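You operate a simulated robot arm through the tools that you are given. There is no shell and no other tool.

The job below is to be done with a simulated robot arm. You get a single attempt, and the scene is never put back.

TASK
Buff the VAC cap to satin at slow speed and stand it back on the black mat.
Fine: it rides in the blue nest; the other caps stay where they stand; the slide ends out and the buffer off.

The check looks at the end state, three seconds after you hand in, the way a careful person would. Anything else that was tipped, shoved, dropped, spilled or broken makes it a failure. Lids that push on must go on centred and level and be pressed home; caps that screw on are set level and turned clockwise until they are tight.

THE ROBOT
A 7-joint arm with a two-finger parallel gripper, fixed in place. Base frame: the origin is at the foot of the arm, x ahead of it, y to its left, z up; the work surface is at about z = 0.4. Readings come in cm, degrees, newtons and seconds.
With the tool pointing down near the work surface it reaches from about 22 to 58 cm from the base axis. Its first joint turns from -66.0 to 66.0 degrees. Payload 2.5 kg.
The TCP is the grasp point between the finger pads, 2.3 cm short of the fingertips. In the tool frame z runs along the fingers and y along their closing line. The gripper opens to 9.4 cm. The fingers are 3.8 cm wide and 1 cm thick; the gripper's body (5.4 by 9.6 cm) begins 3.9 cm behind the TCP.
Orientation is told as [roll, pitch, yaw] about the base's x, y, z axes, in that order, counted from this pose: with the fingers straight down and closing along the base's y, the tool's x points along the base's -x, its y along +y and its z along -z.

THE INTERFACE
- The arm moves only by the tool play_rows. Its argument "targets" is text: rows parted by semicolons, each of 7 numbers parted by spaces: the turn, a rotation vector about the tool's x, y, z in units of 8 degrees (1.0 is 8 degrees), then the shift along the tool's x, y, z in units of 40 mm (1.0 is 40 mm), then the closure, from 0 (fully open) to 1 (shut). In form: ax ay az dx dy dz jaw; .... A call has 1 to 20 rows; each row shifts and turns the commanded pose from where the row before left it, along the tool's axes as they then stand. A call with a number of a shift or a turn outside -1 to 1 is refused whole. Rows are played at 5 a second. More than 5 cm and 8.6 degrees between two rows, or a gripper value outside its range, and nothing of the call is played. Where a pose cannot be reached the arm comes as near as it can. A force on the tool above 70 N (or 10 N above the force at the start of the call, whichever is more), or a blocked arm, ends the call early, and 0.2 s more pass. The fingers move at their own pace (about 10.8 cm/s each) and stop on an object; they squeeze with about 38 N. The grip force told is the motor's: it shows also when the fingers shut on nothing. Time passes only in rows, and 0.2 s behind the last, so rows that do not move let the fingers close. The reply holds the time, the measured pose of the TCP, the force on the tool along the base axes, the opening and the grip force, in the units named above and with some noise, with the torque about the TCP (base axes, N m) and any sound that the robot's microphone picked up.
- Cameras (640 x 400 px; columns grow to the right, rows downward): "scene" is fixed at [9.88, -39.32, 55.56]; the picture's right is [0.95, -0.30, 0.00], its down [-0.14, -0.45, -0.88] and it looks along [0.27, 0.84, -0.47] (base axes); focal length 363 px, centre (320, 200). "wrist" rides on the gripper at [8.6, 1.6, -7.5] in the tool frame; the picture's right is [-0.18, 0.98, 0.00], its down [-0.58, -0.11, -0.81] and it looks along [-0.79, -0.15, 0.59] (tool axes); focal length 243 px, centre (320, 200). There is no depth. A picture from a camera that has moved, and an enlarged one, comes with that camera's place and axes in the base frame and with its lens.
- grab_frame(camera): a new picture of that camera. The clock stands still meanwhile.
- enlarge(camera, box): a new picture of the part [left, top, right, bottom] of that camera's present view, enlarged. The clock stands still meanwhile.
- finish_job(): hands the job in; it is judged then, once.

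Places have to be worked out from the pictures, the camera data and where the tool is seen. Open the gripper and draw the arm clear of the work before you hand the job in, unless the task says otherwise.

The tools are called by a JSON object that holds its "op" and its "data". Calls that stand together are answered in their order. play_rows: Moves the arm, as the interface text tells. Its arguments: {"type":"object","properties":{"targets":{"type":"string"}},"required":["targets"]} The other tools are called the same way: grab_frame (camera) takes a picture; enlarge (camera, box) takes an enlarged picture of a part of a camera's view; finish_job () hands the job in.

At the start:

```text
t: 0.0
tcp_pos: [36.85, 13.8, 35.64]
tool_rot: [0.1, 0.1, 0.0]
force: [-0.1, -0.3, 0.1]
wrist_torque: [0.01, 0.03, -0.03]
opening: 9.4
grasp_force: 0.0
```

scene: 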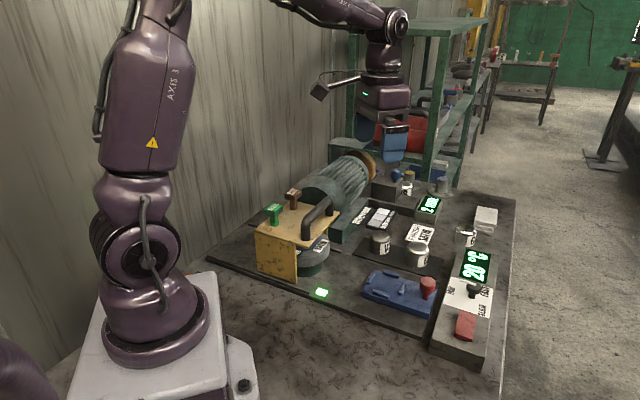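
wrist: 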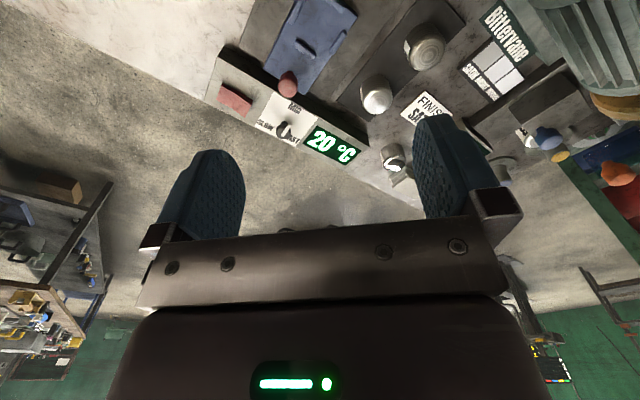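

I'll begin by looking more closely at the scene before moving anything.

{"op": "enlarge", "data": {"camera": "scene", "box": [340, 170, 520, 380]}}

{"op": "enlarge", "data": {"camera": "scene", "box": [220, 140, 400, 310]}}

{"op": "enlarge", "data": {"camera": "wrist", "box": [200, 0, 420, 180]}}

{"op": "enlarge", "data": {"camera": "wrist", "box": [380, 0, 640, 200]}}

```text
1.90 times, centred on (430, 275) of scene
camera zoom: at [9.88, -39.32, 55.56], right [0.95, -0.3, 0.0], down [-0.14, -0.45, -0.88], along [0.27, 0.84, -0.47], focal length 691 px, centre (110, 57)
```

zoom: 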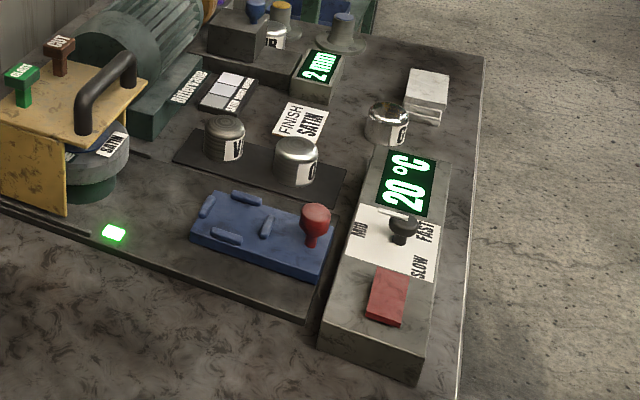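

```text
2.35 times, centred on (310, 225) of scene
camera zoom: at [9.88, -39.32, 55.56], right [0.95, -0.3, 0.0], down [-0.14, -0.45, -0.88], along [0.27, 0.84, -0.47], focal length 853 px, centre (344, 141)
```

zoom: 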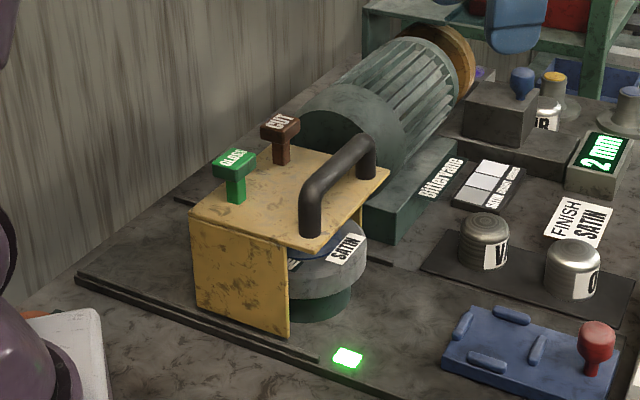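

```text
2.22 times, centred on (310, 90) of wrist
camera zoom: at [28.11, 15.34, 42.92], right [0.18, 0.98, 0.0], down [0.58, -0.11, 0.81], along [0.79, -0.15, -0.59], focal length 539 px, centre (342, 444)
```

zoom: 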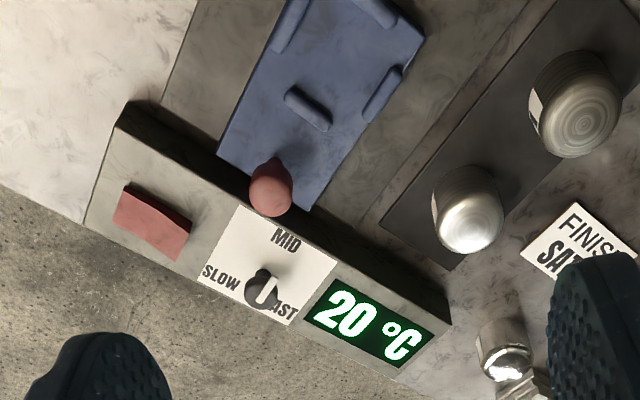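

```text
2.00 times, centred on (510, 100) of wrist
camera zoom: at [28.11, 15.34, 42.92], right [0.18, 0.98, 0.0], down [0.58, -0.11, 0.81], along [0.79, -0.15, -0.59], focal length 485 px, centre (-60, 400)
```

zoom: 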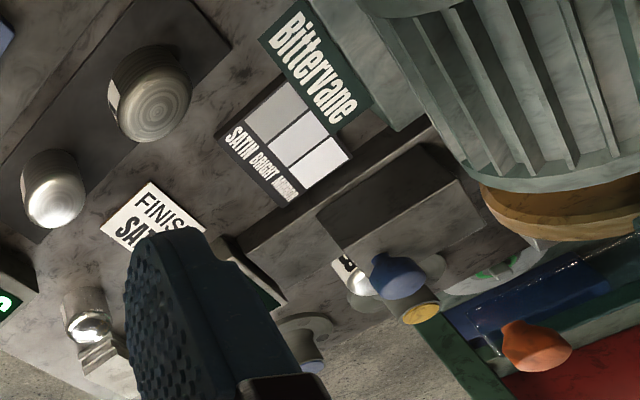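

The VAC cap (letter V) seems to stand at the left end of the black mat, about (47.5, 28), with the blue nest at about (45, 12). I'll pull the arm back a little for a cleaner overhead view from the wrist camera.

{"op": "play_rows", "data": {"targets": "0 0 0 1 0 0 0; 0 0 0 1 0 0 0; 0 0 0 0.5 0.5 0 0; 0 0 0 0 0 0 0"}}

```text
t: 1.0
tcp_pos: [26.92, 15.82, 35.86]
tool_rot: [-0.1, 0.0, 0.0]
force: [0.4, 0.0, -0.2]
wrist_torque: [0.03, 0.01, -0.04]
opening: 9.4
grasp_force: 0.0
```

The arm moved as commanded. I'll take a picture from both cameras here.

{"op": "grab_frame", "data": {"camera": "wrist"}}

{"op": "grab_frame", "data": {"camera": "scene"}}

```text
taken
camera wrist: at [18.14, 17.28, 43.05], right [0.18, 0.98, 0.0], down [0.58, -0.11, 0.81], along [0.79, -0.15, -0.59], focal length 243 px, centre (320, 200)
```

wrist: 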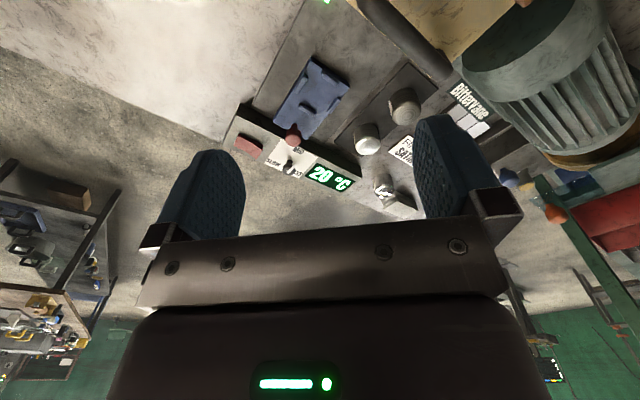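

```text
taken
```

scene: 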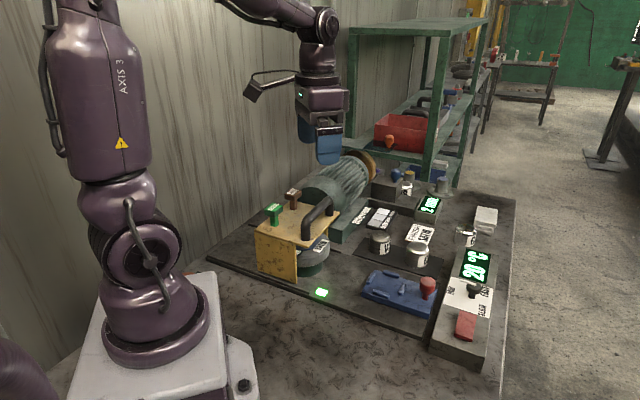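

I want a steeper look at the buffer and nest, so I'll tilt the tool about its y axis while staying high up.

{"op": "play_rows", "data": {"targets": "0 1 0 0 0 0 1; 0 1 0 0 0 0 1; 0 1 0 0 0 0 1; 0 1 0 0 0 0 1; 0 0 0 0 0 0 1"}}

{"op": "grab_frame", "data": {"camera": "wrist"}}

```text
t: 2.2
tcp_pos: [26.92, 15.75, 35.55]
tool_rot: [0.0, 32.2, 0.0]
force: [0.3, -0.1, 0.0]
wrist_torque: [0.02, 0.02, 0.03]
opening: 0.01
grasp_force: 37.7
```

```text
taken
camera wrist: at [23.43, 17.33, 46.43], right [0.16, 0.98, -0.1], down [0.92, -0.11, 0.37], along [0.36, -0.15, -0.92], focal length 243 px, centre (320, 200)
```

wrist: 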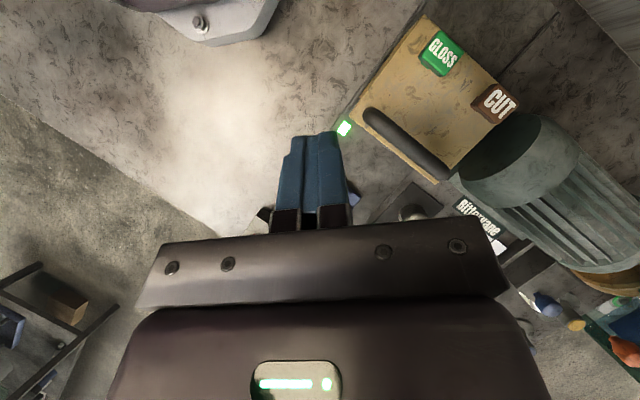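

Now a closer look at the hood and the wheel's label, and around the swatch card.

{"op": "enlarge", "data": {"camera": "wrist", "box": [320, 0, 640, 200]}}

{"op": "enlarge", "data": {"camera": "scene", "box": [250, 180, 350, 300]}}

{"op": "enlarge", "data": {"camera": "scene", "box": [340, 150, 520, 270]}}

{"op": "enlarge", "data": {"camera": "scene", "box": [350, 250, 510, 370]}}

```text
2.00 times, centred on (480, 100) of wrist
camera zoom: at [23.43, 17.33, 46.43], right [0.16, 0.98, -0.1], down [0.92, -0.11, 0.37], along [0.36, -0.15, -0.92], focal length 485 px, centre (0, 400)
```

zoom: 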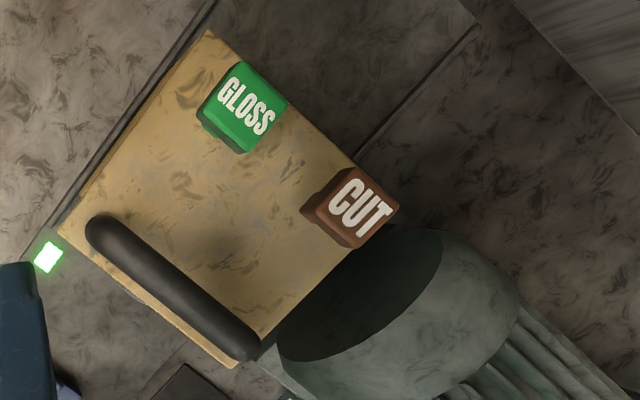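

```text
3.33 times, centred on (300, 240) of scene
camera zoom: at [9.88, -39.32, 55.56], right [0.95, -0.3, 0.0], down [-0.14, -0.45, -0.88], along [0.27, 0.84, -0.47], focal length 1208 px, centre (387, 67)
```

zoom: 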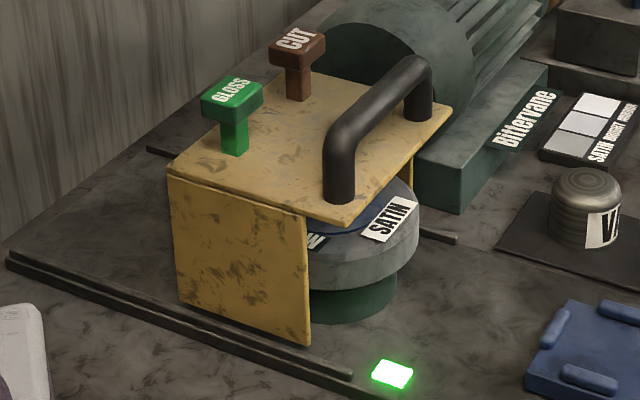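

```text
3.33 times, centred on (430, 210) of scene
camera zoom: at [9.88, -39.32, 55.56], right [0.95, -0.3, 0.0], down [-0.14, -0.45, -0.88], along [0.27, 0.84, -0.47], focal length 1208 px, centre (-47, 167)
```

zoom: 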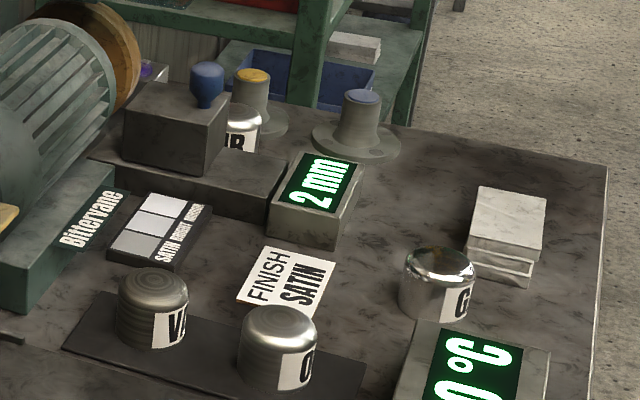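

```text
3.33 times, centred on (430, 310) of scene
camera zoom: at [9.88, -39.32, 55.56], right [0.95, -0.3, 0.0], down [-0.14, -0.45, -0.88], along [0.27, 0.84, -0.47], focal length 1208 px, centre (-47, -167)
```

zoom: 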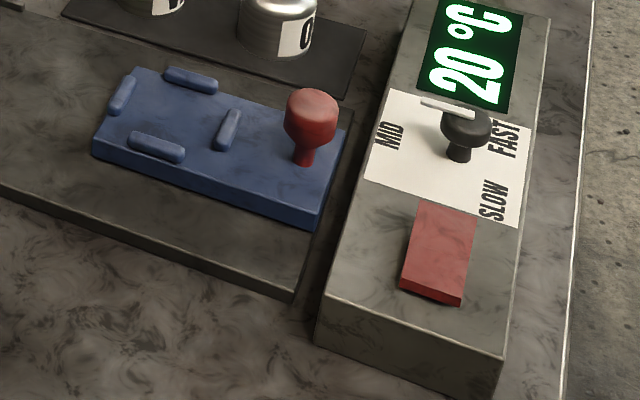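

The sled with the blue nest and red knob seems to run diagonally in under the yellow hood, where there is a disc labelled SATIN. I'll untilt and go round to the front side so that I can look in under the hood.

{"op": "play_rows", "data": {"targets": "0 -1 0 0 0 0 1; 0 -1 0 0 0 0 1; 0 -1 0 0 0 0 1; 0 -1 0 0 0 0 1; 0 0 0 -0.5 -0.87 0.23 1; 0 0 0 -0.5 -0.87 0.23 1; 0 0 0 -0.5 -0.87 0.23 1; 0 0 0 -0.5 -0.87 0.23 1; 0 0 0 -0.5 -0.87 0.23 1; 0 0 0 -0.5 -0.87 0.23 1; 0 0 0 0 0 0 1"}}

{"op": "play_rows", "data": {"targets": "0 0 -1 0 0 0 1; 0 0 -1 0 0 0 1; 0 0 -1 0 0 0 1; 0 0 -1 0 0 0 1; 0 0 -1 0 0 0 1; 0 0 -1 0 0 0 1; 0 0 -1 0 0 0 1; 0 0 -1 0 0 0 1; 0 0 -1 0 0 0 1; 0 0 -1 0 0 0 1; 0 0 -1 0 0 0 1; 0 0 0 0 0 0 1"}}

{"op": "grab_frame", "data": {"camera": "wrist"}}

```text
t: 4.6
tcp_pos: [38.85, -5.29, 30.02]
tool_rot: [0.0, 0.0, 0.2]
force: [-0.5, -0.4, 0.5]
wrist_torque: [-0.02, 0.03, 0.0]
opening: 0.03
grasp_force: 37.9
```

```text
t: 7.2
tcp_pos: [38.96, -4.98, 30.06]
tool_rot: [0.1, 0.1, 88.2]
force: [-0.6, -0.1, 0.6]
wrist_torque: [0.01, -0.03, 0.01]
opening: 0.0
grasp_force: 38.5
```

```text
taken
camera wrist: at [36.87, -13.74, 37.37], right [-0.98, 0.22, 0.0], down [0.13, 0.58, 0.81], along [0.17, 0.79, -0.59], focal length 243 px, centre (320, 200)
```

wrist: 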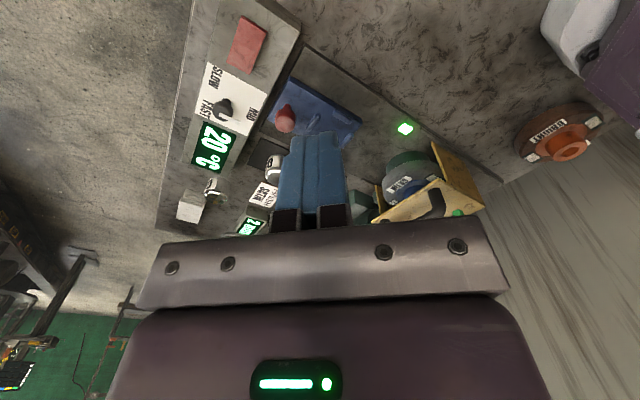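

This view shows the turret under the hood, and another rust-red item with writing on it. I'll enlarge these.

{"op": "enlarge", "data": {"camera": "wrist", "box": [350, 90, 510, 230]}}

{"op": "enlarge", "data": {"camera": "wrist", "box": [500, 90, 640, 180]}}

{"op": "enlarge", "data": {"camera": "wrist", "box": [160, 0, 300, 130]}}

{"op": "enlarge", "data": {"camera": "wrist", "box": [170, 120, 310, 240]}}

```text
2.86 times, centred on (430, 160) of wrist
camera zoom: at [36.87, -13.74, 37.37], right [-0.98, 0.22, 0.0], down [0.13, 0.58, 0.81], along [0.17, 0.79, -0.59], focal length 693 px, centre (6, 314)
```

zoom: 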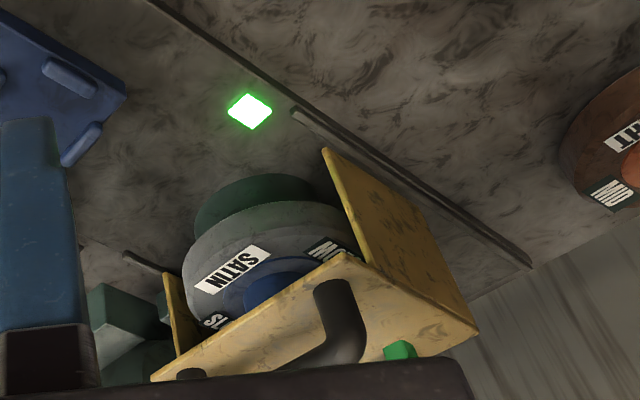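

```text
4.44 times, centred on (570, 135) of wrist
camera zoom: at [36.87, -13.74, 37.37], right [-0.98, 0.22, 0.0], down [0.13, 0.58, 0.81], along [0.17, 0.79, -0.59], focal length 1078 px, centre (-791, 489)
```

zoom: 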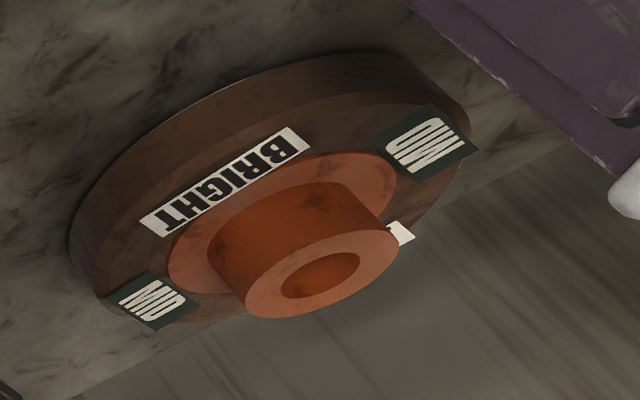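

```text
3.08 times, centred on (230, 65) of wrist
camera zoom: at [36.87, -13.74, 37.37], right [-0.98, 0.22, 0.0], down [0.13, 0.58, 0.81], along [0.17, 0.79, -0.59], focal length 746 px, centre (597, 615)
```

zoom: 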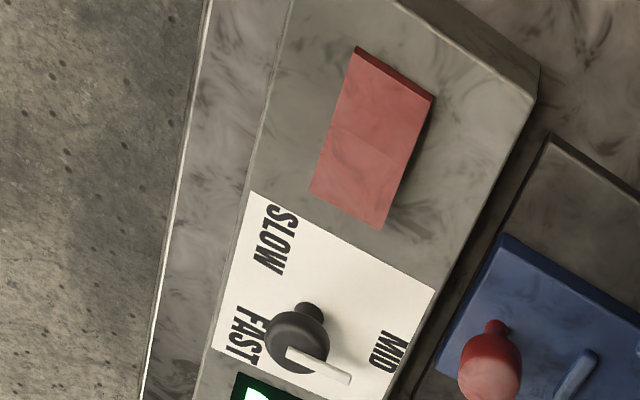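

```text
3.33 times, centred on (240, 180) of wrist
camera zoom: at [36.87, -13.74, 37.37], right [-0.98, 0.22, 0.0], down [0.13, 0.58, 0.81], along [0.17, 0.79, -0.59], focal length 809 px, centre (587, 267)
```

zoom: 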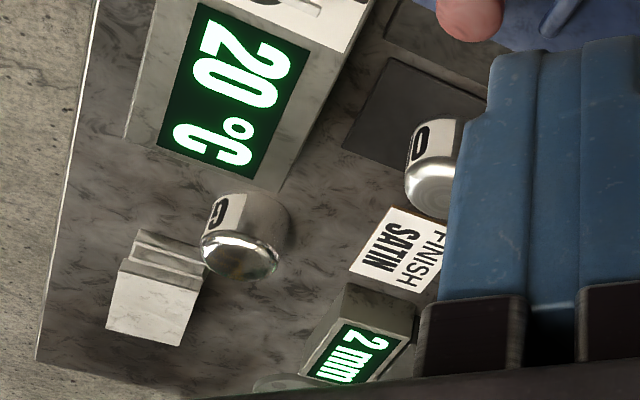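

The mounted grey wheel is labelled SATIN plus what looks like "SLOW"; the spare brown wheel says BRIGHT/MID. The speed pointer on the box seems to stand between FAST and MID, so I'll go closer in front of the hood to read the wheel's labels and see how the sled enters.

{"op": "play_rows", "data": {"targets": "0 0 -1 0 0 0 0; 0 0 -1 0 0 0 0; 0 0 -1 0 0 0 0; 0 0 -1 0 0 0 0; 0 0 -1 0 0 0 0; 0 0 0 -0.67 -0.63 0.7 0; 0 0 0 -0.67 -0.63 0.7 0; 0 0 0 -0.67 -0.63 0.7 0; 0 0 0 0 0 0 0"}}

{"op": "grab_frame", "data": {"camera": "wrist"}}

{"op": "grab_frame", "data": {"camera": "scene"}}

```text
t: 9.2
tcp_pos: [40.06, 5.98, 21.58]
tool_rot: [0.1, 0.0, 128.1]
force: [-0.1, -0.1, 0.3]
wrist_torque: [0.01, -0.03, 0.04]
opening: 9.39
grasp_force: 0.0
```

```text
taken
camera wrist: at [43.96, -1.96, 28.97], right [-0.89, -0.46, 0.0], down [-0.27, 0.52, 0.81], along [-0.37, 0.72, -0.59], focal length 243 px, centre (320, 200)
```

wrist: 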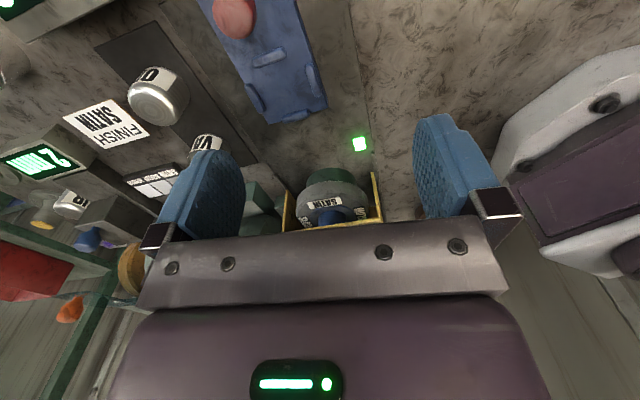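

```text
taken
```

scene: 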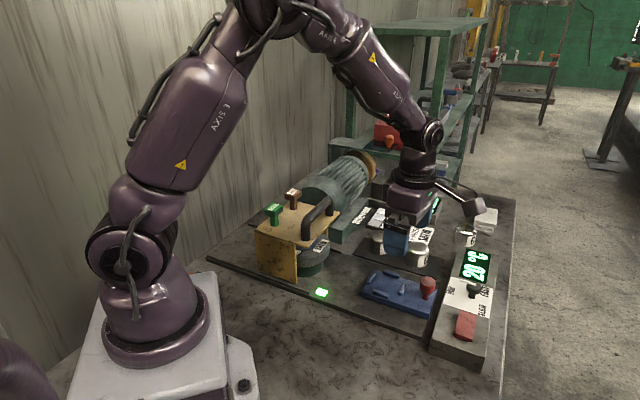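

I can see the wheel under the hood, opening straight towards the sled. I'll enlarge the wheel, the nest and the labels.

{"op": "enlarge", "data": {"camera": "wrist", "box": [270, 150, 400, 240]}}

{"op": "enlarge", "data": {"camera": "wrist", "box": [180, 0, 380, 130]}}

{"op": "enlarge", "data": {"camera": "wrist", "box": [0, 40, 240, 220]}}

```text
4.44 times, centred on (335, 195) of wrist
camera zoom: at [43.96, -1.96, 28.97], right [-0.89, -0.46, 0.0], down [-0.27, 0.52, 0.81], along [-0.37, 0.72, -0.59], focal length 1078 px, centre (253, 222)
```

zoom: 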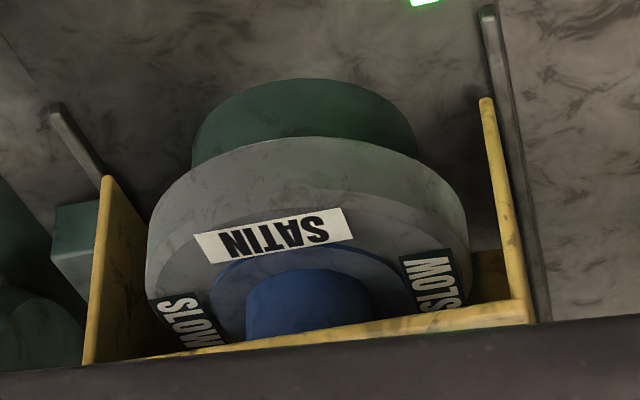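

```text
3.08 times, centred on (280, 65) of wrist
camera zoom: at [43.96, -1.96, 28.97], right [-0.89, -0.46, 0.0], down [-0.27, 0.52, 0.81], along [-0.37, 0.72, -0.59], focal length 746 px, centre (443, 615)
```

zoom: 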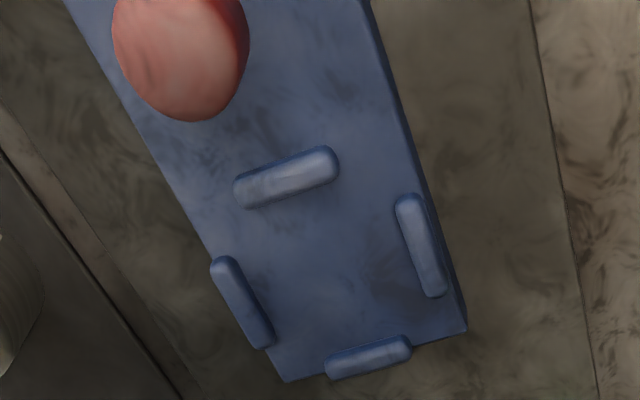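

```text
2.22 times, centred on (120, 130) of wrist
camera zoom: at [43.96, -1.96, 28.97], right [-0.89, -0.46, 0.0], down [-0.27, 0.52, 0.81], along [-0.37, 0.72, -0.59], focal length 539 px, centre (764, 356)
```

zoom: 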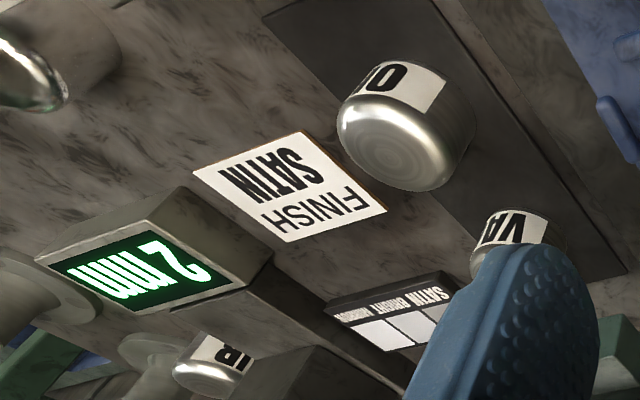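

The wheel under the hood reads SATIN / SLOW, so the right wheel is mounted. Next I'll look at the mat, the caps and the swatch card from closer by, turning back to about 88° yaw and moving forward while staying high.

{"op": "play_rows", "data": {"targets": "0 0 1 0 0 0 0; 0 0 1 0 0 0 0; 0 0 1 0 0 0 0; 0 0 1 0 0 0 0; 0 0 1 0 0 0 0; 0 0 0 -1 0 -0.5 0; 0 0 0 -1 0 -0.5 0; 0 0 0 0 0 0 0"}}

{"op": "grab_frame", "data": {"camera": "wrist"}}

{"op": "enlarge", "data": {"camera": "wrist", "box": [200, 60, 400, 240]}}

{"op": "enlarge", "data": {"camera": "wrist", "box": [380, 60, 640, 240]}}

```text
t: 11.0
tcp_pos: [40.1, 13.81, 25.82]
tool_rot: [0.0, 0.0, 88.0]
force: [-0.2, 1.0, -0.4]
wrist_torque: [0.02, -0.01, 0.0]
opening: 9.4
grasp_force: 0.0
```

```text
taken
camera wrist: at [38.01, 5.18, 33.22], right [-0.98, 0.22, 0.0], down [0.13, 0.58, 0.81], along [0.18, 0.79, -0.59], focal length 243 px, centre (320, 200)
```

wrist: 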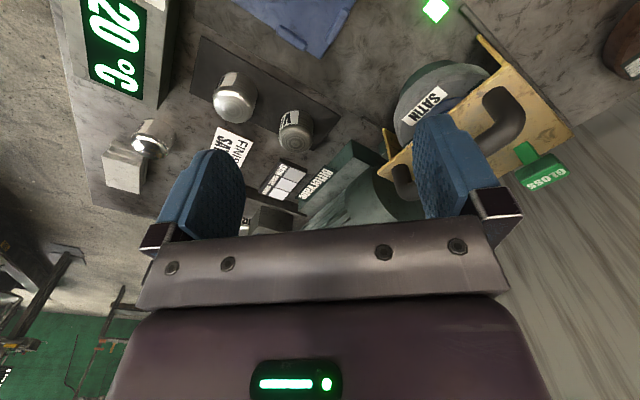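

```text
2.22 times, centred on (300, 150) of wrist
camera zoom: at [38.01, 5.18, 33.22], right [-0.98, 0.22, 0.0], down [0.13, 0.58, 0.81], along [0.18, 0.79, -0.59], focal length 539 px, centre (364, 311)
```

zoom: 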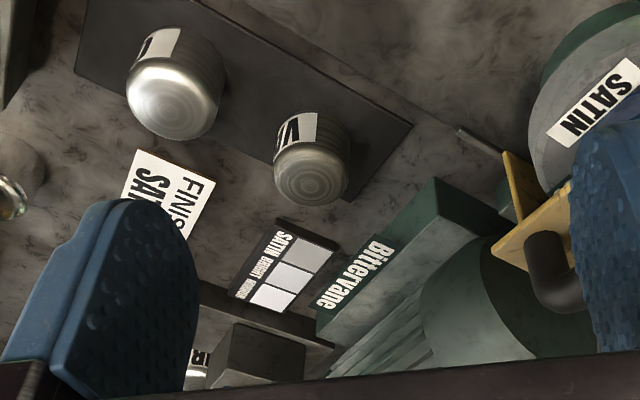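

```text
2.22 times, centred on (510, 150) of wrist
camera zoom: at [38.01, 5.18, 33.22], right [-0.98, 0.22, 0.0], down [0.13, 0.58, 0.81], along [0.18, 0.79, -0.59], focal length 539 px, centre (-102, 311)
```

zoom: 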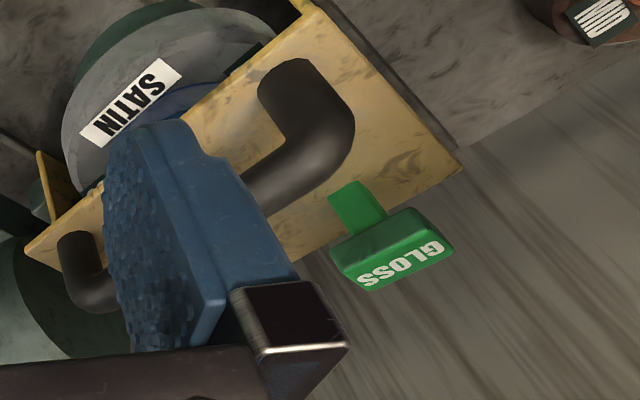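

The VAC cap's top centre comes out at about (46.2, 26.4, 6.4) from both cameras, the O cap about (51.7, 19.1). The speed pointer seems to be at MID, so next I'll look down at the control box from close by.

{"op": "play_rows", "data": {"targets": "0 0 1 0 0 0 0; 0 0 1 0 0 0 0; 0 0 1 0 0 0 0; 0 0 1 0 0 0 0; 0 0 1 0 0 0 0; 0 0 1 0 0 0 0; 0 0 1 0 0 0 0; 0 0 1 0 0 0 0; 0 0 1 0 0 0 0; 0 0 1 0 0 0 0; 0 0 1 0 0 0 0; 0 0 0 -0.5 -0.83 0 0; 0 0 0 -0.5 -0.83 0 0; 0 0 0 -0.5 -0.83 0 0; 0 0 0 0 0 0 0"}}

{"op": "grab_frame", "data": {"camera": "wrist"}}

{"op": "enlarge", "data": {"camera": "wrist", "box": [220, 40, 420, 180]}}

```text
t: 14.2
tcp_pos: [46.22, 3.77, 25.43]
tool_rot: [0.1, 0.0, 0.1]
force: [-0.3, 0.2, 0.1]
wrist_torque: [0.0, 0.01, 0.0]
opening: 9.41
grasp_force: 0.1
```

```text
taken
camera wrist: at [37.51, 5.31, 32.86], right [0.18, 0.98, 0.0], down [0.58, -0.11, 0.81], along [0.79, -0.15, -0.59], focal length 243 px, centre (320, 200)
```

wrist: 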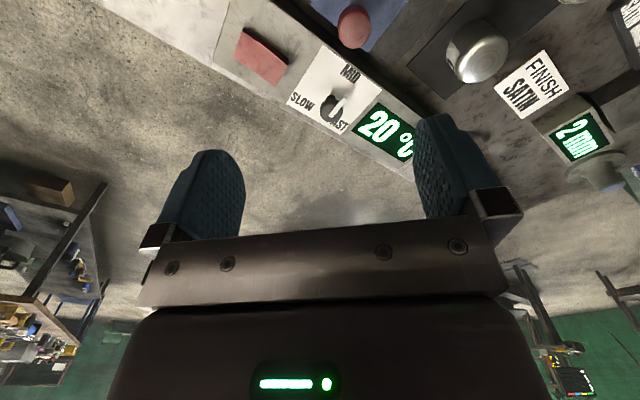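

```text
2.86 times, centred on (320, 110) of wrist
camera zoom: at [37.51, 5.31, 32.86], right [0.18, 0.98, 0.0], down [0.58, -0.11, 0.81], along [0.79, -0.15, -0.59], focal length 693 px, centre (320, 457)
```

zoom: 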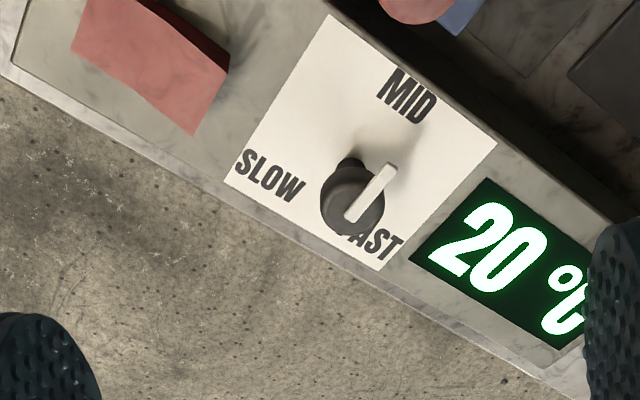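

The pointer stands at MID (base direction 135°); SLOW lies at about -90° and FAST at 0°, so the knob must turn +135° counter-clockwise. The knob comes out at about (54.0, 3.8), its top at z about 7.7; I'll turn the tool to -45° yaw and hover above it.

{"op": "play_rows", "data": {"targets": "0 0 1 0 0 0 0; 0 0 1 0 0 0 0; 0 0 1 0 0 0 0; 0 0 1 0 0 0 0; 0 0 1 0 0 0 0; 0 0 0.625 0 0 0 0; 0 0 0 -0.46 0.46 0.75 0; 0 0 0 -0.46 0.46 0.75 0; 0 0 0 -0.46 0.46 0.75 0; 0 0 0 0 0 0 0"}}

{"op": "grab_frame", "data": {"camera": "wrist"}}

{"op": "enlarge", "data": {"camera": "scene", "box": [400, 200, 540, 340]}}

```text
t: 16.4
tcp_pos: [54.05, 3.88, 16.63]
tool_rot: [-0.1, 0.1, -45.0]
force: [-1.0, -0.6, -0.5]
wrist_torque: [0.03, 0.0, 0.02]
opening: 9.43
grasp_force: 0.1
```

```text
taken
camera wrist: at [48.94, 11.08, 24.04], right [0.82, 0.57, 0.0], down [0.33, -0.49, 0.81], along [0.46, -0.66, -0.59], focal length 243 px, centre (320, 200)
```

wrist: 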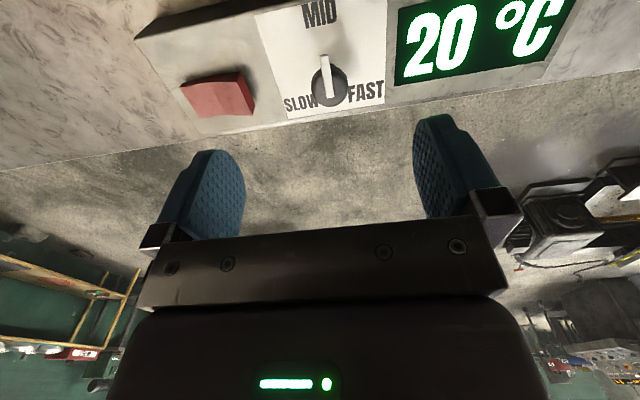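

```text
2.86 times, centred on (470, 270) of scene
camera zoom: at [9.88, -39.32, 55.56], right [0.95, -0.3, 0.0], down [-0.14, -0.45, -0.88], along [0.27, 0.84, -0.47], focal length 1036 px, centre (-109, 0)
```

zoom: 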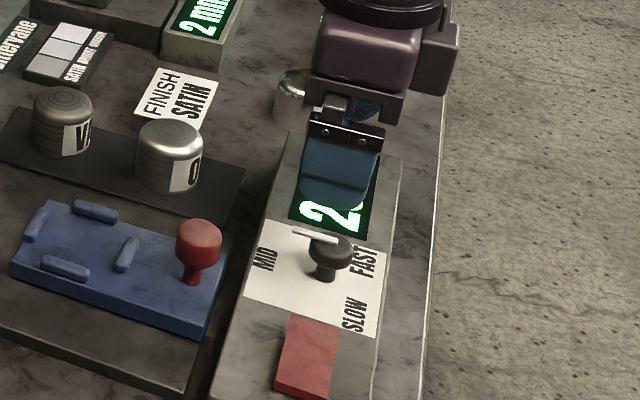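

The knob is ahead between the fingers and the pointer clearly stands at MID. I'll enlarge to fix the knob's place under the TCP.

{"op": "enlarge", "data": {"camera": "wrist", "box": [240, 0, 420, 130]}}

{"op": "enlarge", "data": {"camera": "wrist", "box": [130, 0, 300, 140]}}

```text
3.08 times, centred on (330, 65) of wrist
camera zoom: at [48.94, 11.08, 24.04], right [0.82, 0.57, 0.0], down [0.33, -0.49, 0.81], along [0.46, -0.66, -0.59], focal length 746 px, centre (289, 615)
```

zoom: 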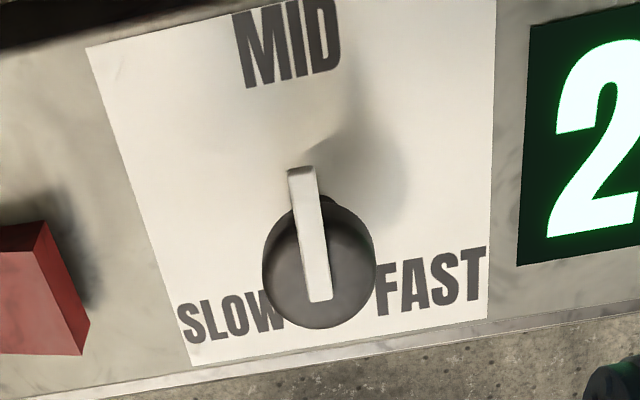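

```text
2.86 times, centred on (215, 70) of wrist
camera zoom: at [48.94, 11.08, 24.04], right [0.82, 0.57, 0.0], down [0.33, -0.49, 0.81], along [0.46, -0.66, -0.59], focal length 693 px, centre (620, 571)
```

zoom: 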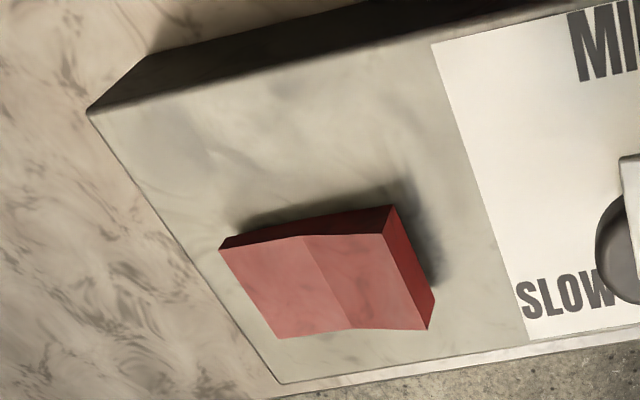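

The rocker's dial-side end looks raised and its far end low. I'll check that against the scene camera before using it.

{"op": "enlarge", "data": {"camera": "scene", "box": [440, 295, 500, 350]}}

```text
7.27 times, centred on (470, 322) of scene
camera zoom: at [9.88, -39.32, 55.56], right [0.95, -0.3, 0.0], down [-0.14, -0.45, -0.88], along [0.27, 0.84, -0.47], focal length 2637 px, centre (-771, -691)
```

zoom: 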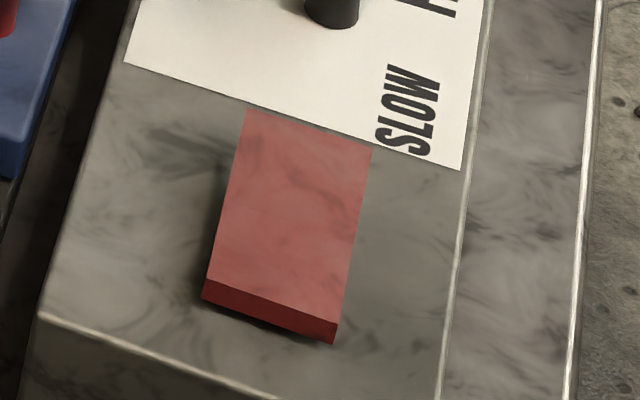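

From two wrist views the panel lies at z about 4.0 and the knob at about (54.65, 3.8), top about z 7. I'll narrow the jaw, shift the small offset and go down over the knob with the pads astride it (fingers along the pointer).

{"op": "play_rows", "data": {"targets": "0 0 0 -0.12 0.092 0 0.4; 0 0 0 0 0 0 0.4; 0 0 0 0 0 0.8 0.4; 0 0 0 0 0 0.6 0.4; 0 0 0 0 0 0 0.4"}}

{"op": "grab_frame", "data": {"camera": "wrist"}}

{"op": "enlarge", "data": {"camera": "scene", "box": [420, 210, 540, 330]}}

```text
t: 17.6
tcp_pos: [54.78, 3.95, 11.0]
tool_rot: [0.0, -0.1, -45.0]
force: [0.8, 0.1, 0.4]
wrist_torque: [0.03, -0.01, 0.01]
opening: 5.64
grasp_force: 0.1
```

```text
taken
camera wrist: at [49.6, 11.13, 18.46], right [0.82, 0.57, 0.0], down [0.33, -0.49, 0.81], along [0.46, -0.66, -0.59], focal length 243 px, centre (320, 200)
```

wrist: 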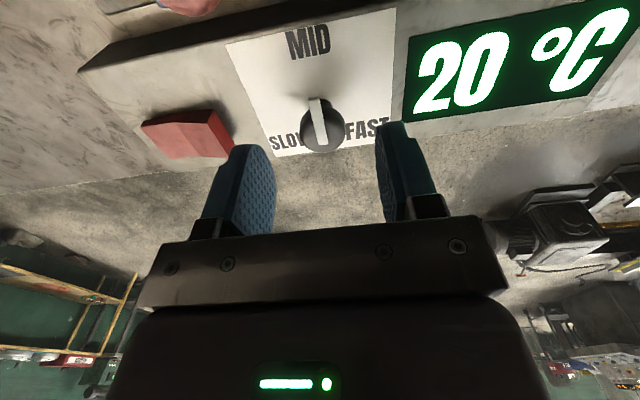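

```text
3.33 times, centred on (480, 270) of scene
camera zoom: at [9.88, -39.32, 55.56], right [0.95, -0.3, 0.0], down [-0.14, -0.45, -0.88], along [0.27, 0.84, -0.47], focal length 1208 px, centre (-213, -33)
```

zoom: 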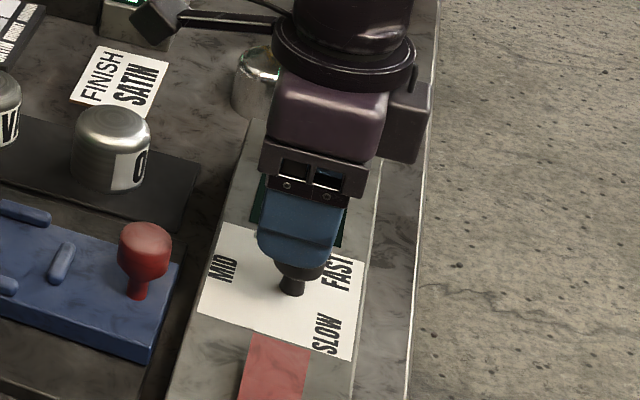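

The knob's centre sits right on the TCP line in the wrist picture. I'll lower the last 3.7 cm and close on the knob.

{"op": "play_rows", "data": {"targets": "0 0 0 0 0 0.5 0.4; 0 0 0 0 0 0.43 0.4; 0 0 0 0 0 0 0.4; 0 0 0 0 0 0 1; 0 0 0 0 0 0 1; 0 0 0 0 0 0 1"}}

```text
t: 19.0
tcp_pos: [54.79, 4.18, 7.34]
tool_rot: [0.2, -0.1, -44.9]
force: [18.6, 7.4, -11.8]
wrist_torque: [0.15, -0.18, 0.09]
opening: 2.72
grasp_force: 45.1
```

The fingers closed on the knob at 2.7 cm, with a side load of about 18 N toward +x+y, so the knob stands slightly that way. I'll shift the command 2 mm along the tool's y to relieve it.

{"op": "play_rows", "data": {"targets": "0 0 0 0 0.05 0 1; 0 0 0 0 0 0 1"}}

{"op": "enlarge", "data": {"camera": "scene", "box": [420, 210, 540, 330]}}

```text
t: 19.6
tcp_pos: [54.7, 4.01, 7.41]
tool_rot: [-0.1, 0.1, -44.9]
force: [-1.3, 4.9, 6.8]
wrist_torque: [-0.54, -0.5, 0.0]
opening: 2.74
grasp_force: 44.6
```

```text
3.33 times, centred on (480, 270) of scene
camera zoom: at [9.87, -39.32, 55.56], right [0.95, -0.3, 0.0], down [-0.14, -0.45, -0.88], along [0.27, 0.84, -0.47], focal length 1208 px, centre (-213, -33)
```

zoom: 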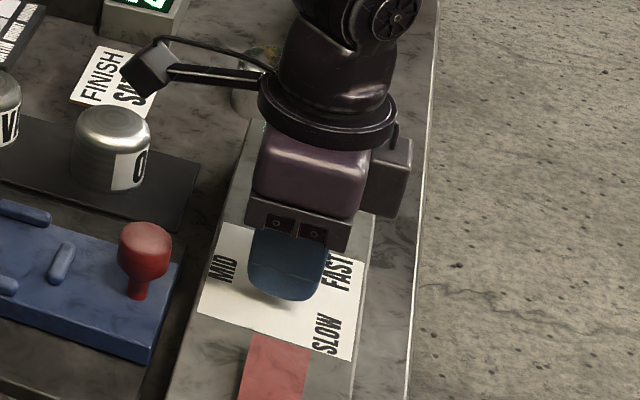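

The load is nearly gone, so the TCP is on the knob's axis. Now I turn counter-clockwise (tool z negative) in a first stage of 48° and check the torque.

{"op": "play_rows", "data": {"targets": "0 0 -0.5 0 0 0 1; 0 0 -0.5 0 0 0 1; 0 0 -0.5 0 0 0 1; 0 0 -0.5 0 0 0 1; 0 0 -1 0 0 0 1; 0 0 -1 0 0 0 1; 0 0 -1 0 0 0 1; 0 0 -1 0 0 0 1; 0 0 0 0 0 0 1"}}

{"op": "grab_frame", "data": {"camera": "wrist"}}

```text
t: 21.6
tcp_pos: [54.53, 3.57, 7.17]
tool_rot: [-0.5, 0.5, 3.0]
force: [-23.9, -27.4, 17.6]
wrist_torque: [-0.45, 0.77, -0.19]
opening: 2.73
grasp_force: 44.8
```

```text
taken
camera wrist: at [45.78, 4.69, 14.7], right [0.13, 0.99, -0.01], down [0.59, -0.07, 0.8], along [0.79, -0.11, -0.6], focal length 243 px, centre (320, 200)
```

wrist: 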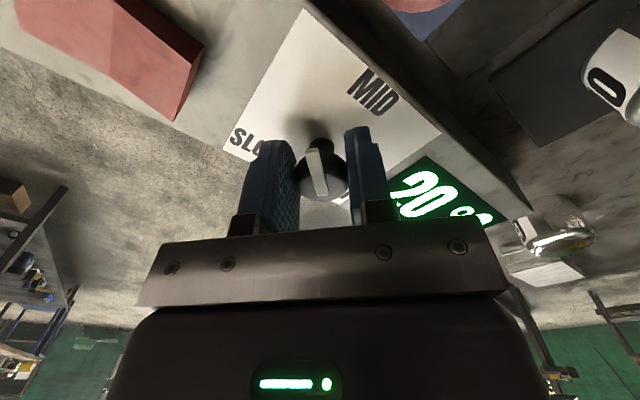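

The pointer turns with the fingers, but a side load of about 36 N has grown, so I shift the command slightly toward -x/-y to centre on the axis again.

{"op": "play_rows", "data": {"targets": "0 0 0 0.04 -0.05 -0.02 1; 0 0 0 0 0 0 1"}}

```text
t: 22.2
tcp_pos: [54.6, 3.51, 7.26]
tool_rot: [-0.3, -0.1, 2.9]
force: [6.3, -20.5, -9.5]
wrist_torque: [-0.34, 1.08, -0.13]
opening: 2.73
grasp_force: 45.4
```

The x load is gone and some y load is left; a further 2 mm toward -y, then on with the turn.

{"op": "play_rows", "data": {"targets": "0 0 0 0 -0.05 0 1; 0 0 -0.5 0 0 0 1; 0 0 -0.5 0 0 0 1; 0 0 -1 0 0 0 1; 0 0 -1 0 0 0 1; 0 0 -1 0 0 0 1; 0 0 0 0 0 0 1"}}

```text
t: 23.8
tcp_pos: [54.65, 3.26, 7.34]
tool_rot: [-0.4, 0.4, 34.9]
force: [-1.0, -23.5, -6.0]
wrist_torque: [-0.6, 0.48, -0.47]
opening: 2.74
grasp_force: 44.8
```

The turn is at 80° so far; there's still about 23 N toward -y, so I ease the command another 2 mm that way and continue to turn.

{"op": "play_rows", "data": {"targets": "0 0 0 0.029 -0.041 0 1; 0 0 0 0 0 0 1"}}

{"op": "grab_frame", "data": {"camera": "wrist"}}

```text
t: 24.4
tcp_pos: [54.55, 3.24, 7.43]
tool_rot: [-0.2, 0.1, 35.0]
force: [-5.2, -18.0, 1.7]
wrist_torque: [-0.82, 0.76, -0.24]
opening: 2.74
grasp_force: 45.0
```

```text
taken
camera wrist: at [46.5, -0.51, 14.83], right [-0.41, 0.91, 0.0], down [0.54, 0.25, 0.81], along [0.73, 0.33, -0.59], focal length 243 px, centre (320, 200)
```

wrist: 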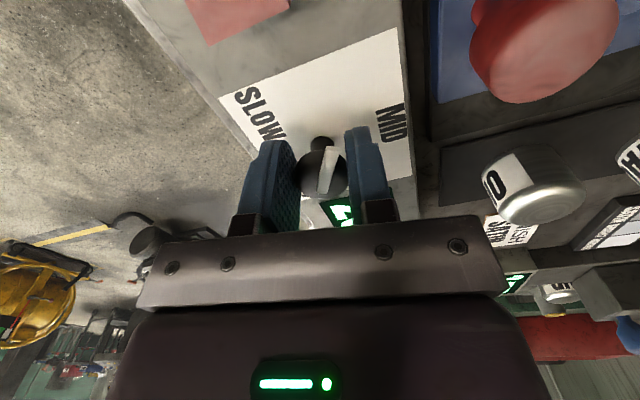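

The pointer seems to lag the fingers a little now. I'll enlarge to measure its direction.

{"op": "enlarge", "data": {"camera": "wrist", "box": [240, 100, 420, 220]}}

```text
3.33 times, centred on (330, 160) of wrist
camera zoom: at [46.5, -0.51, 14.83], right [-0.41, 0.91, 0.0], down [0.54, 0.25, 0.81], along [0.73, 0.33, -0.59], focal length 809 px, centre (287, 333)
```

zoom: 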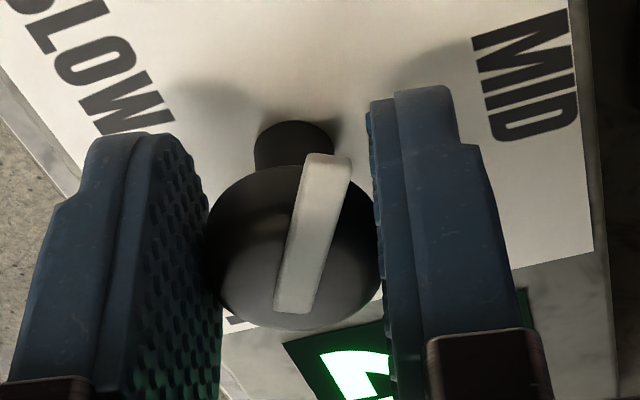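

The pointer is now at about 196°, lagging the fingers by some 19°; the axis is right at the TCP. I'll go on turning, more slowly.

{"op": "play_rows", "data": {"targets": "0 0 -0.5 0 0 0 1; 0 0 -0.5 0 0 0 1; 0 0 -0.5 0 0 0 1; 0 0 -0.5 0 0 0 1; 0 0 -0.5 0 0 0 1; 0 0 -0.5 0 0 0 1; 0 0 -0.5 0 0 0 1; 0 0 -0.5 0 0 0 1; 0 0 0 0 0 0 1"}}

{"op": "enlarge", "data": {"camera": "wrist", "box": [240, 80, 420, 220]}}

```text
t: 26.4
tcp_pos: [54.65, 2.79, 7.44]
tool_rot: [-0.7, 0.5, 66.8]
force: [25.5, -28.9, -2.1]
wrist_torque: [-0.46, -0.39, -0.69]
opening: 2.72
grasp_force: 44.8
```

```text
2.86 times, centred on (330, 150) of wrist
camera zoom: at [49.7, -4.59, 14.88], right [-0.83, 0.56, -0.01], down [0.32, 0.5, 0.8], along [0.45, 0.66, -0.59], focal length 693 px, centre (291, 343)
```

zoom: 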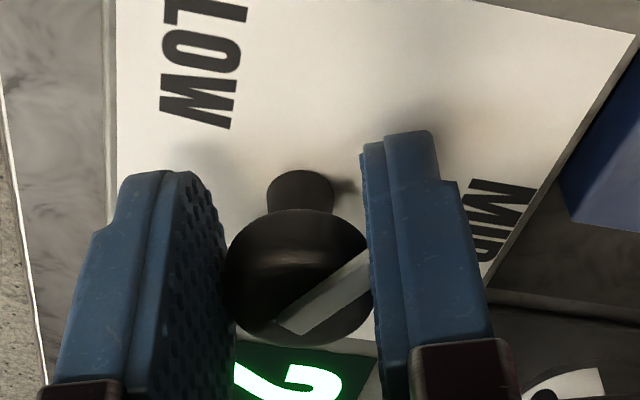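

The pointer stayed at about 197° while the fingers slipped round it, with growing side load. I'll relieve the load, open and look at the free knob before trying further.

{"op": "play_rows", "data": {"targets": "0 0 0 0.08 -0.1 0 1; 0 0 0 0 0 0 1; 0 0 0 0 0 0 0.4; 0 0 0 0 0 0 0.4; 0 0 0 0 0 -0.5 0.4; 0 0 0 0 0 -0.5 0.4; 0 0 0 0 0 0 0.4"}}

{"op": "grab_frame", "data": {"camera": "wrist"}}

{"op": "enlarge", "data": {"camera": "scene", "box": [420, 230, 520, 340]}}

```text
t: 28.0
tcp_pos: [54.89, 3.07, 11.32]
tool_rot: [0.1, 0.0, 67.0]
force: [0.0, 0.7, -0.2]
wrist_torque: [-0.01, -0.02, 0.02]
opening: 5.63
grasp_force: 0.0
```

```text
taken
camera wrist: at [49.87, -4.44, 18.73], right [-0.83, 0.55, 0.0], down [0.33, 0.49, 0.81], along [0.45, 0.67, -0.59], focal length 243 px, centre (320, 200)
```

wrist: 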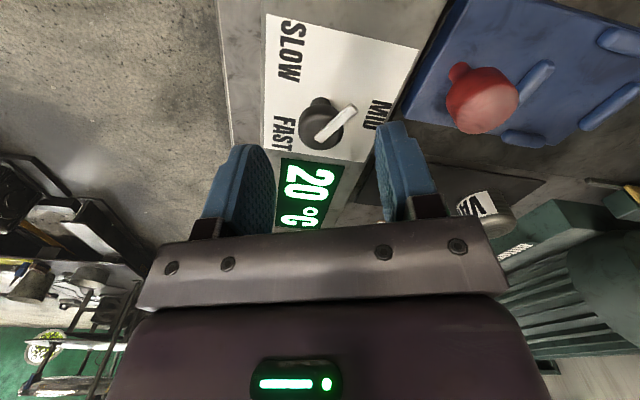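

```text
3.64 times, centred on (470, 285) of scene
camera zoom: at [9.88, -39.32, 55.56], right [0.95, -0.3, 0.0], down [-0.14, -0.45, -0.88], along [0.27, 0.84, -0.47], focal length 1318 px, centre (-226, -109)
```

zoom: 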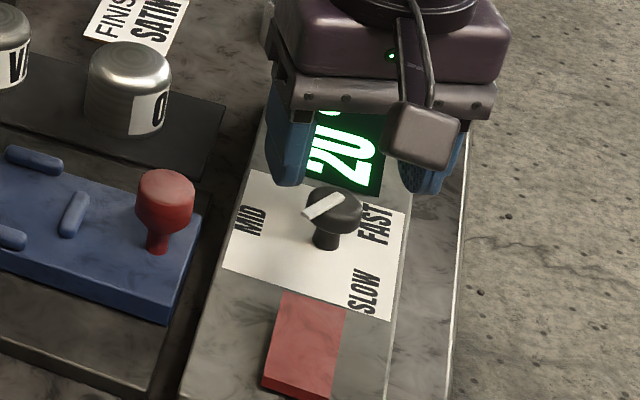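

The knob holds at roughly 193° when free, not springing back. I'll enlarge to centre on its axis precisely and read where the pointer stands.

{"op": "enlarge", "data": {"camera": "wrist", "box": [250, 0, 430, 170]}}

```text
2.35 times, centred on (340, 85) of wrist
camera zoom: at [49.87, -4.44, 18.73], right [-0.83, 0.55, 0.0], down [0.33, 0.49, 0.81], along [0.45, 0.67, -0.59], focal length 571 px, centre (273, 471)
```

zoom: 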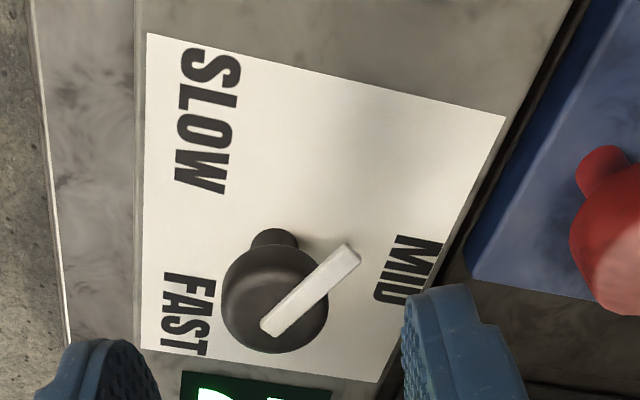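

The knob's axis is better placed at about (55.0, 3.3), and the pointer is at 196°, 61° past MID; SLOW needs about 265°. I'll go back to about 16° yaw (in line with the pointer), re-centre on that axis and grip again.

{"op": "play_rows", "data": {"targets": "0 0 1 0 0 0 0.4; 0 0 1 0 0 0 0.4; 0 0 1 0 0 0 0.4; 0 0 1 0 0 0 0.4; 0 0 1 0 0 0 0.4; 0 0 1 0 0 0 0.4; 0 0 0.4 0 0 0 0.4; 0 0 0 -0.042 0.048 0 0.4; 0 0 0 0 0 0.5 0.4; 0 0 0 0 0 0.52 0.4; 0 0 0 0 0 0 0.4; 0 0 0 0 0 0 1; 0 0 0 0 0 0 1; 0 0 0 0 0 0 1"}}

```text
t: 31.0
tcp_pos: [54.9, 3.43, 7.3]
tool_rot: [0.4, 0.1, 16.0]
force: [-3.9, 17.6, 1.2]
wrist_torque: [0.04, 0.46, 0.08]
opening: 2.75
grasp_force: 45.3
```

The grip is on with 17 N toward +y; a 1.5 mm shift that way, then I turn slowly by 24° and read the torque.

{"op": "play_rows", "data": {"targets": "0 0 0 0 0.04 0 1; 0 0 0 0 0 0 1; 0 0 -0.5 0 0 0 1; 0 0 -0.5 0 0 0 1; 0 0 -0.5 0 0 0 1; 0 0 -0.5 0 0 0 1; 0 0 -0.5 0 0 0 1; 0 0 -0.5 0 0 0 1"}}

{"op": "enlarge", "data": {"camera": "wrist", "box": [240, 80, 420, 220]}}

```text
t: 32.8
tcp_pos: [54.89, 3.27, 7.34]
tool_rot: [0.0, -0.1, 39.8]
force: [-4.6, 9.2, 12.1]
wrist_torque: [0.3, -0.09, -0.51]
opening: 2.76
grasp_force: 44.9
```

```text
2.86 times, centred on (330, 150) of wrist
camera zoom: at [47.07, -1.1, 14.66], right [-0.49, 0.87, 0.0], down [0.52, 0.29, 0.81], along [0.7, 0.39, -0.59], focal length 693 px, centre (291, 343)
```

zoom: 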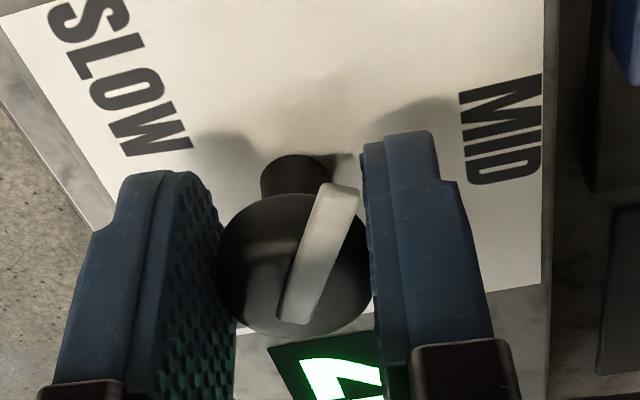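

The pointer hasn't moved from 196° and the torque is at about 0.5 N·m, so the pads slip against something like a stop. To find out, I'll turn back 24° and see whether the knob follows freely.

{"op": "play_rows", "data": {"targets": "0 0 0.5 0 0 0 1; 0 0 0.5 0 0 0 1; 0 0 0.5 0 0 0 1; 0 0 0.5 0 0 0 1; 0 0 0.5 0 0 0 1; 0 0 0.5 0 0 0 1; 0 0 0 0 0 0 1"}}

{"op": "enlarge", "data": {"camera": "wrist", "box": [240, 80, 420, 220]}}

```text
t: 34.4
tcp_pos: [54.82, 3.46, 7.27]
tool_rot: [0.0, 0.3, 15.8]
force: [-24.1, 12.3, 18.2]
wrist_torque: [0.21, 0.14, 0.08]
opening: 2.75
grasp_force: 44.9
```

```text
2.86 times, centred on (330, 150) of wrist
camera zoom: at [45.96, 2.54, 14.7], right [-0.09, 1.0, 0.0], down [0.59, 0.05, 0.8], along [0.8, 0.07, -0.6], focal length 693 px, centre (291, 343)
```

zoom: 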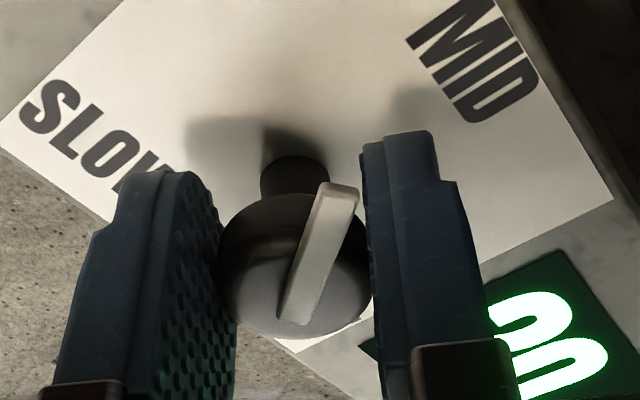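

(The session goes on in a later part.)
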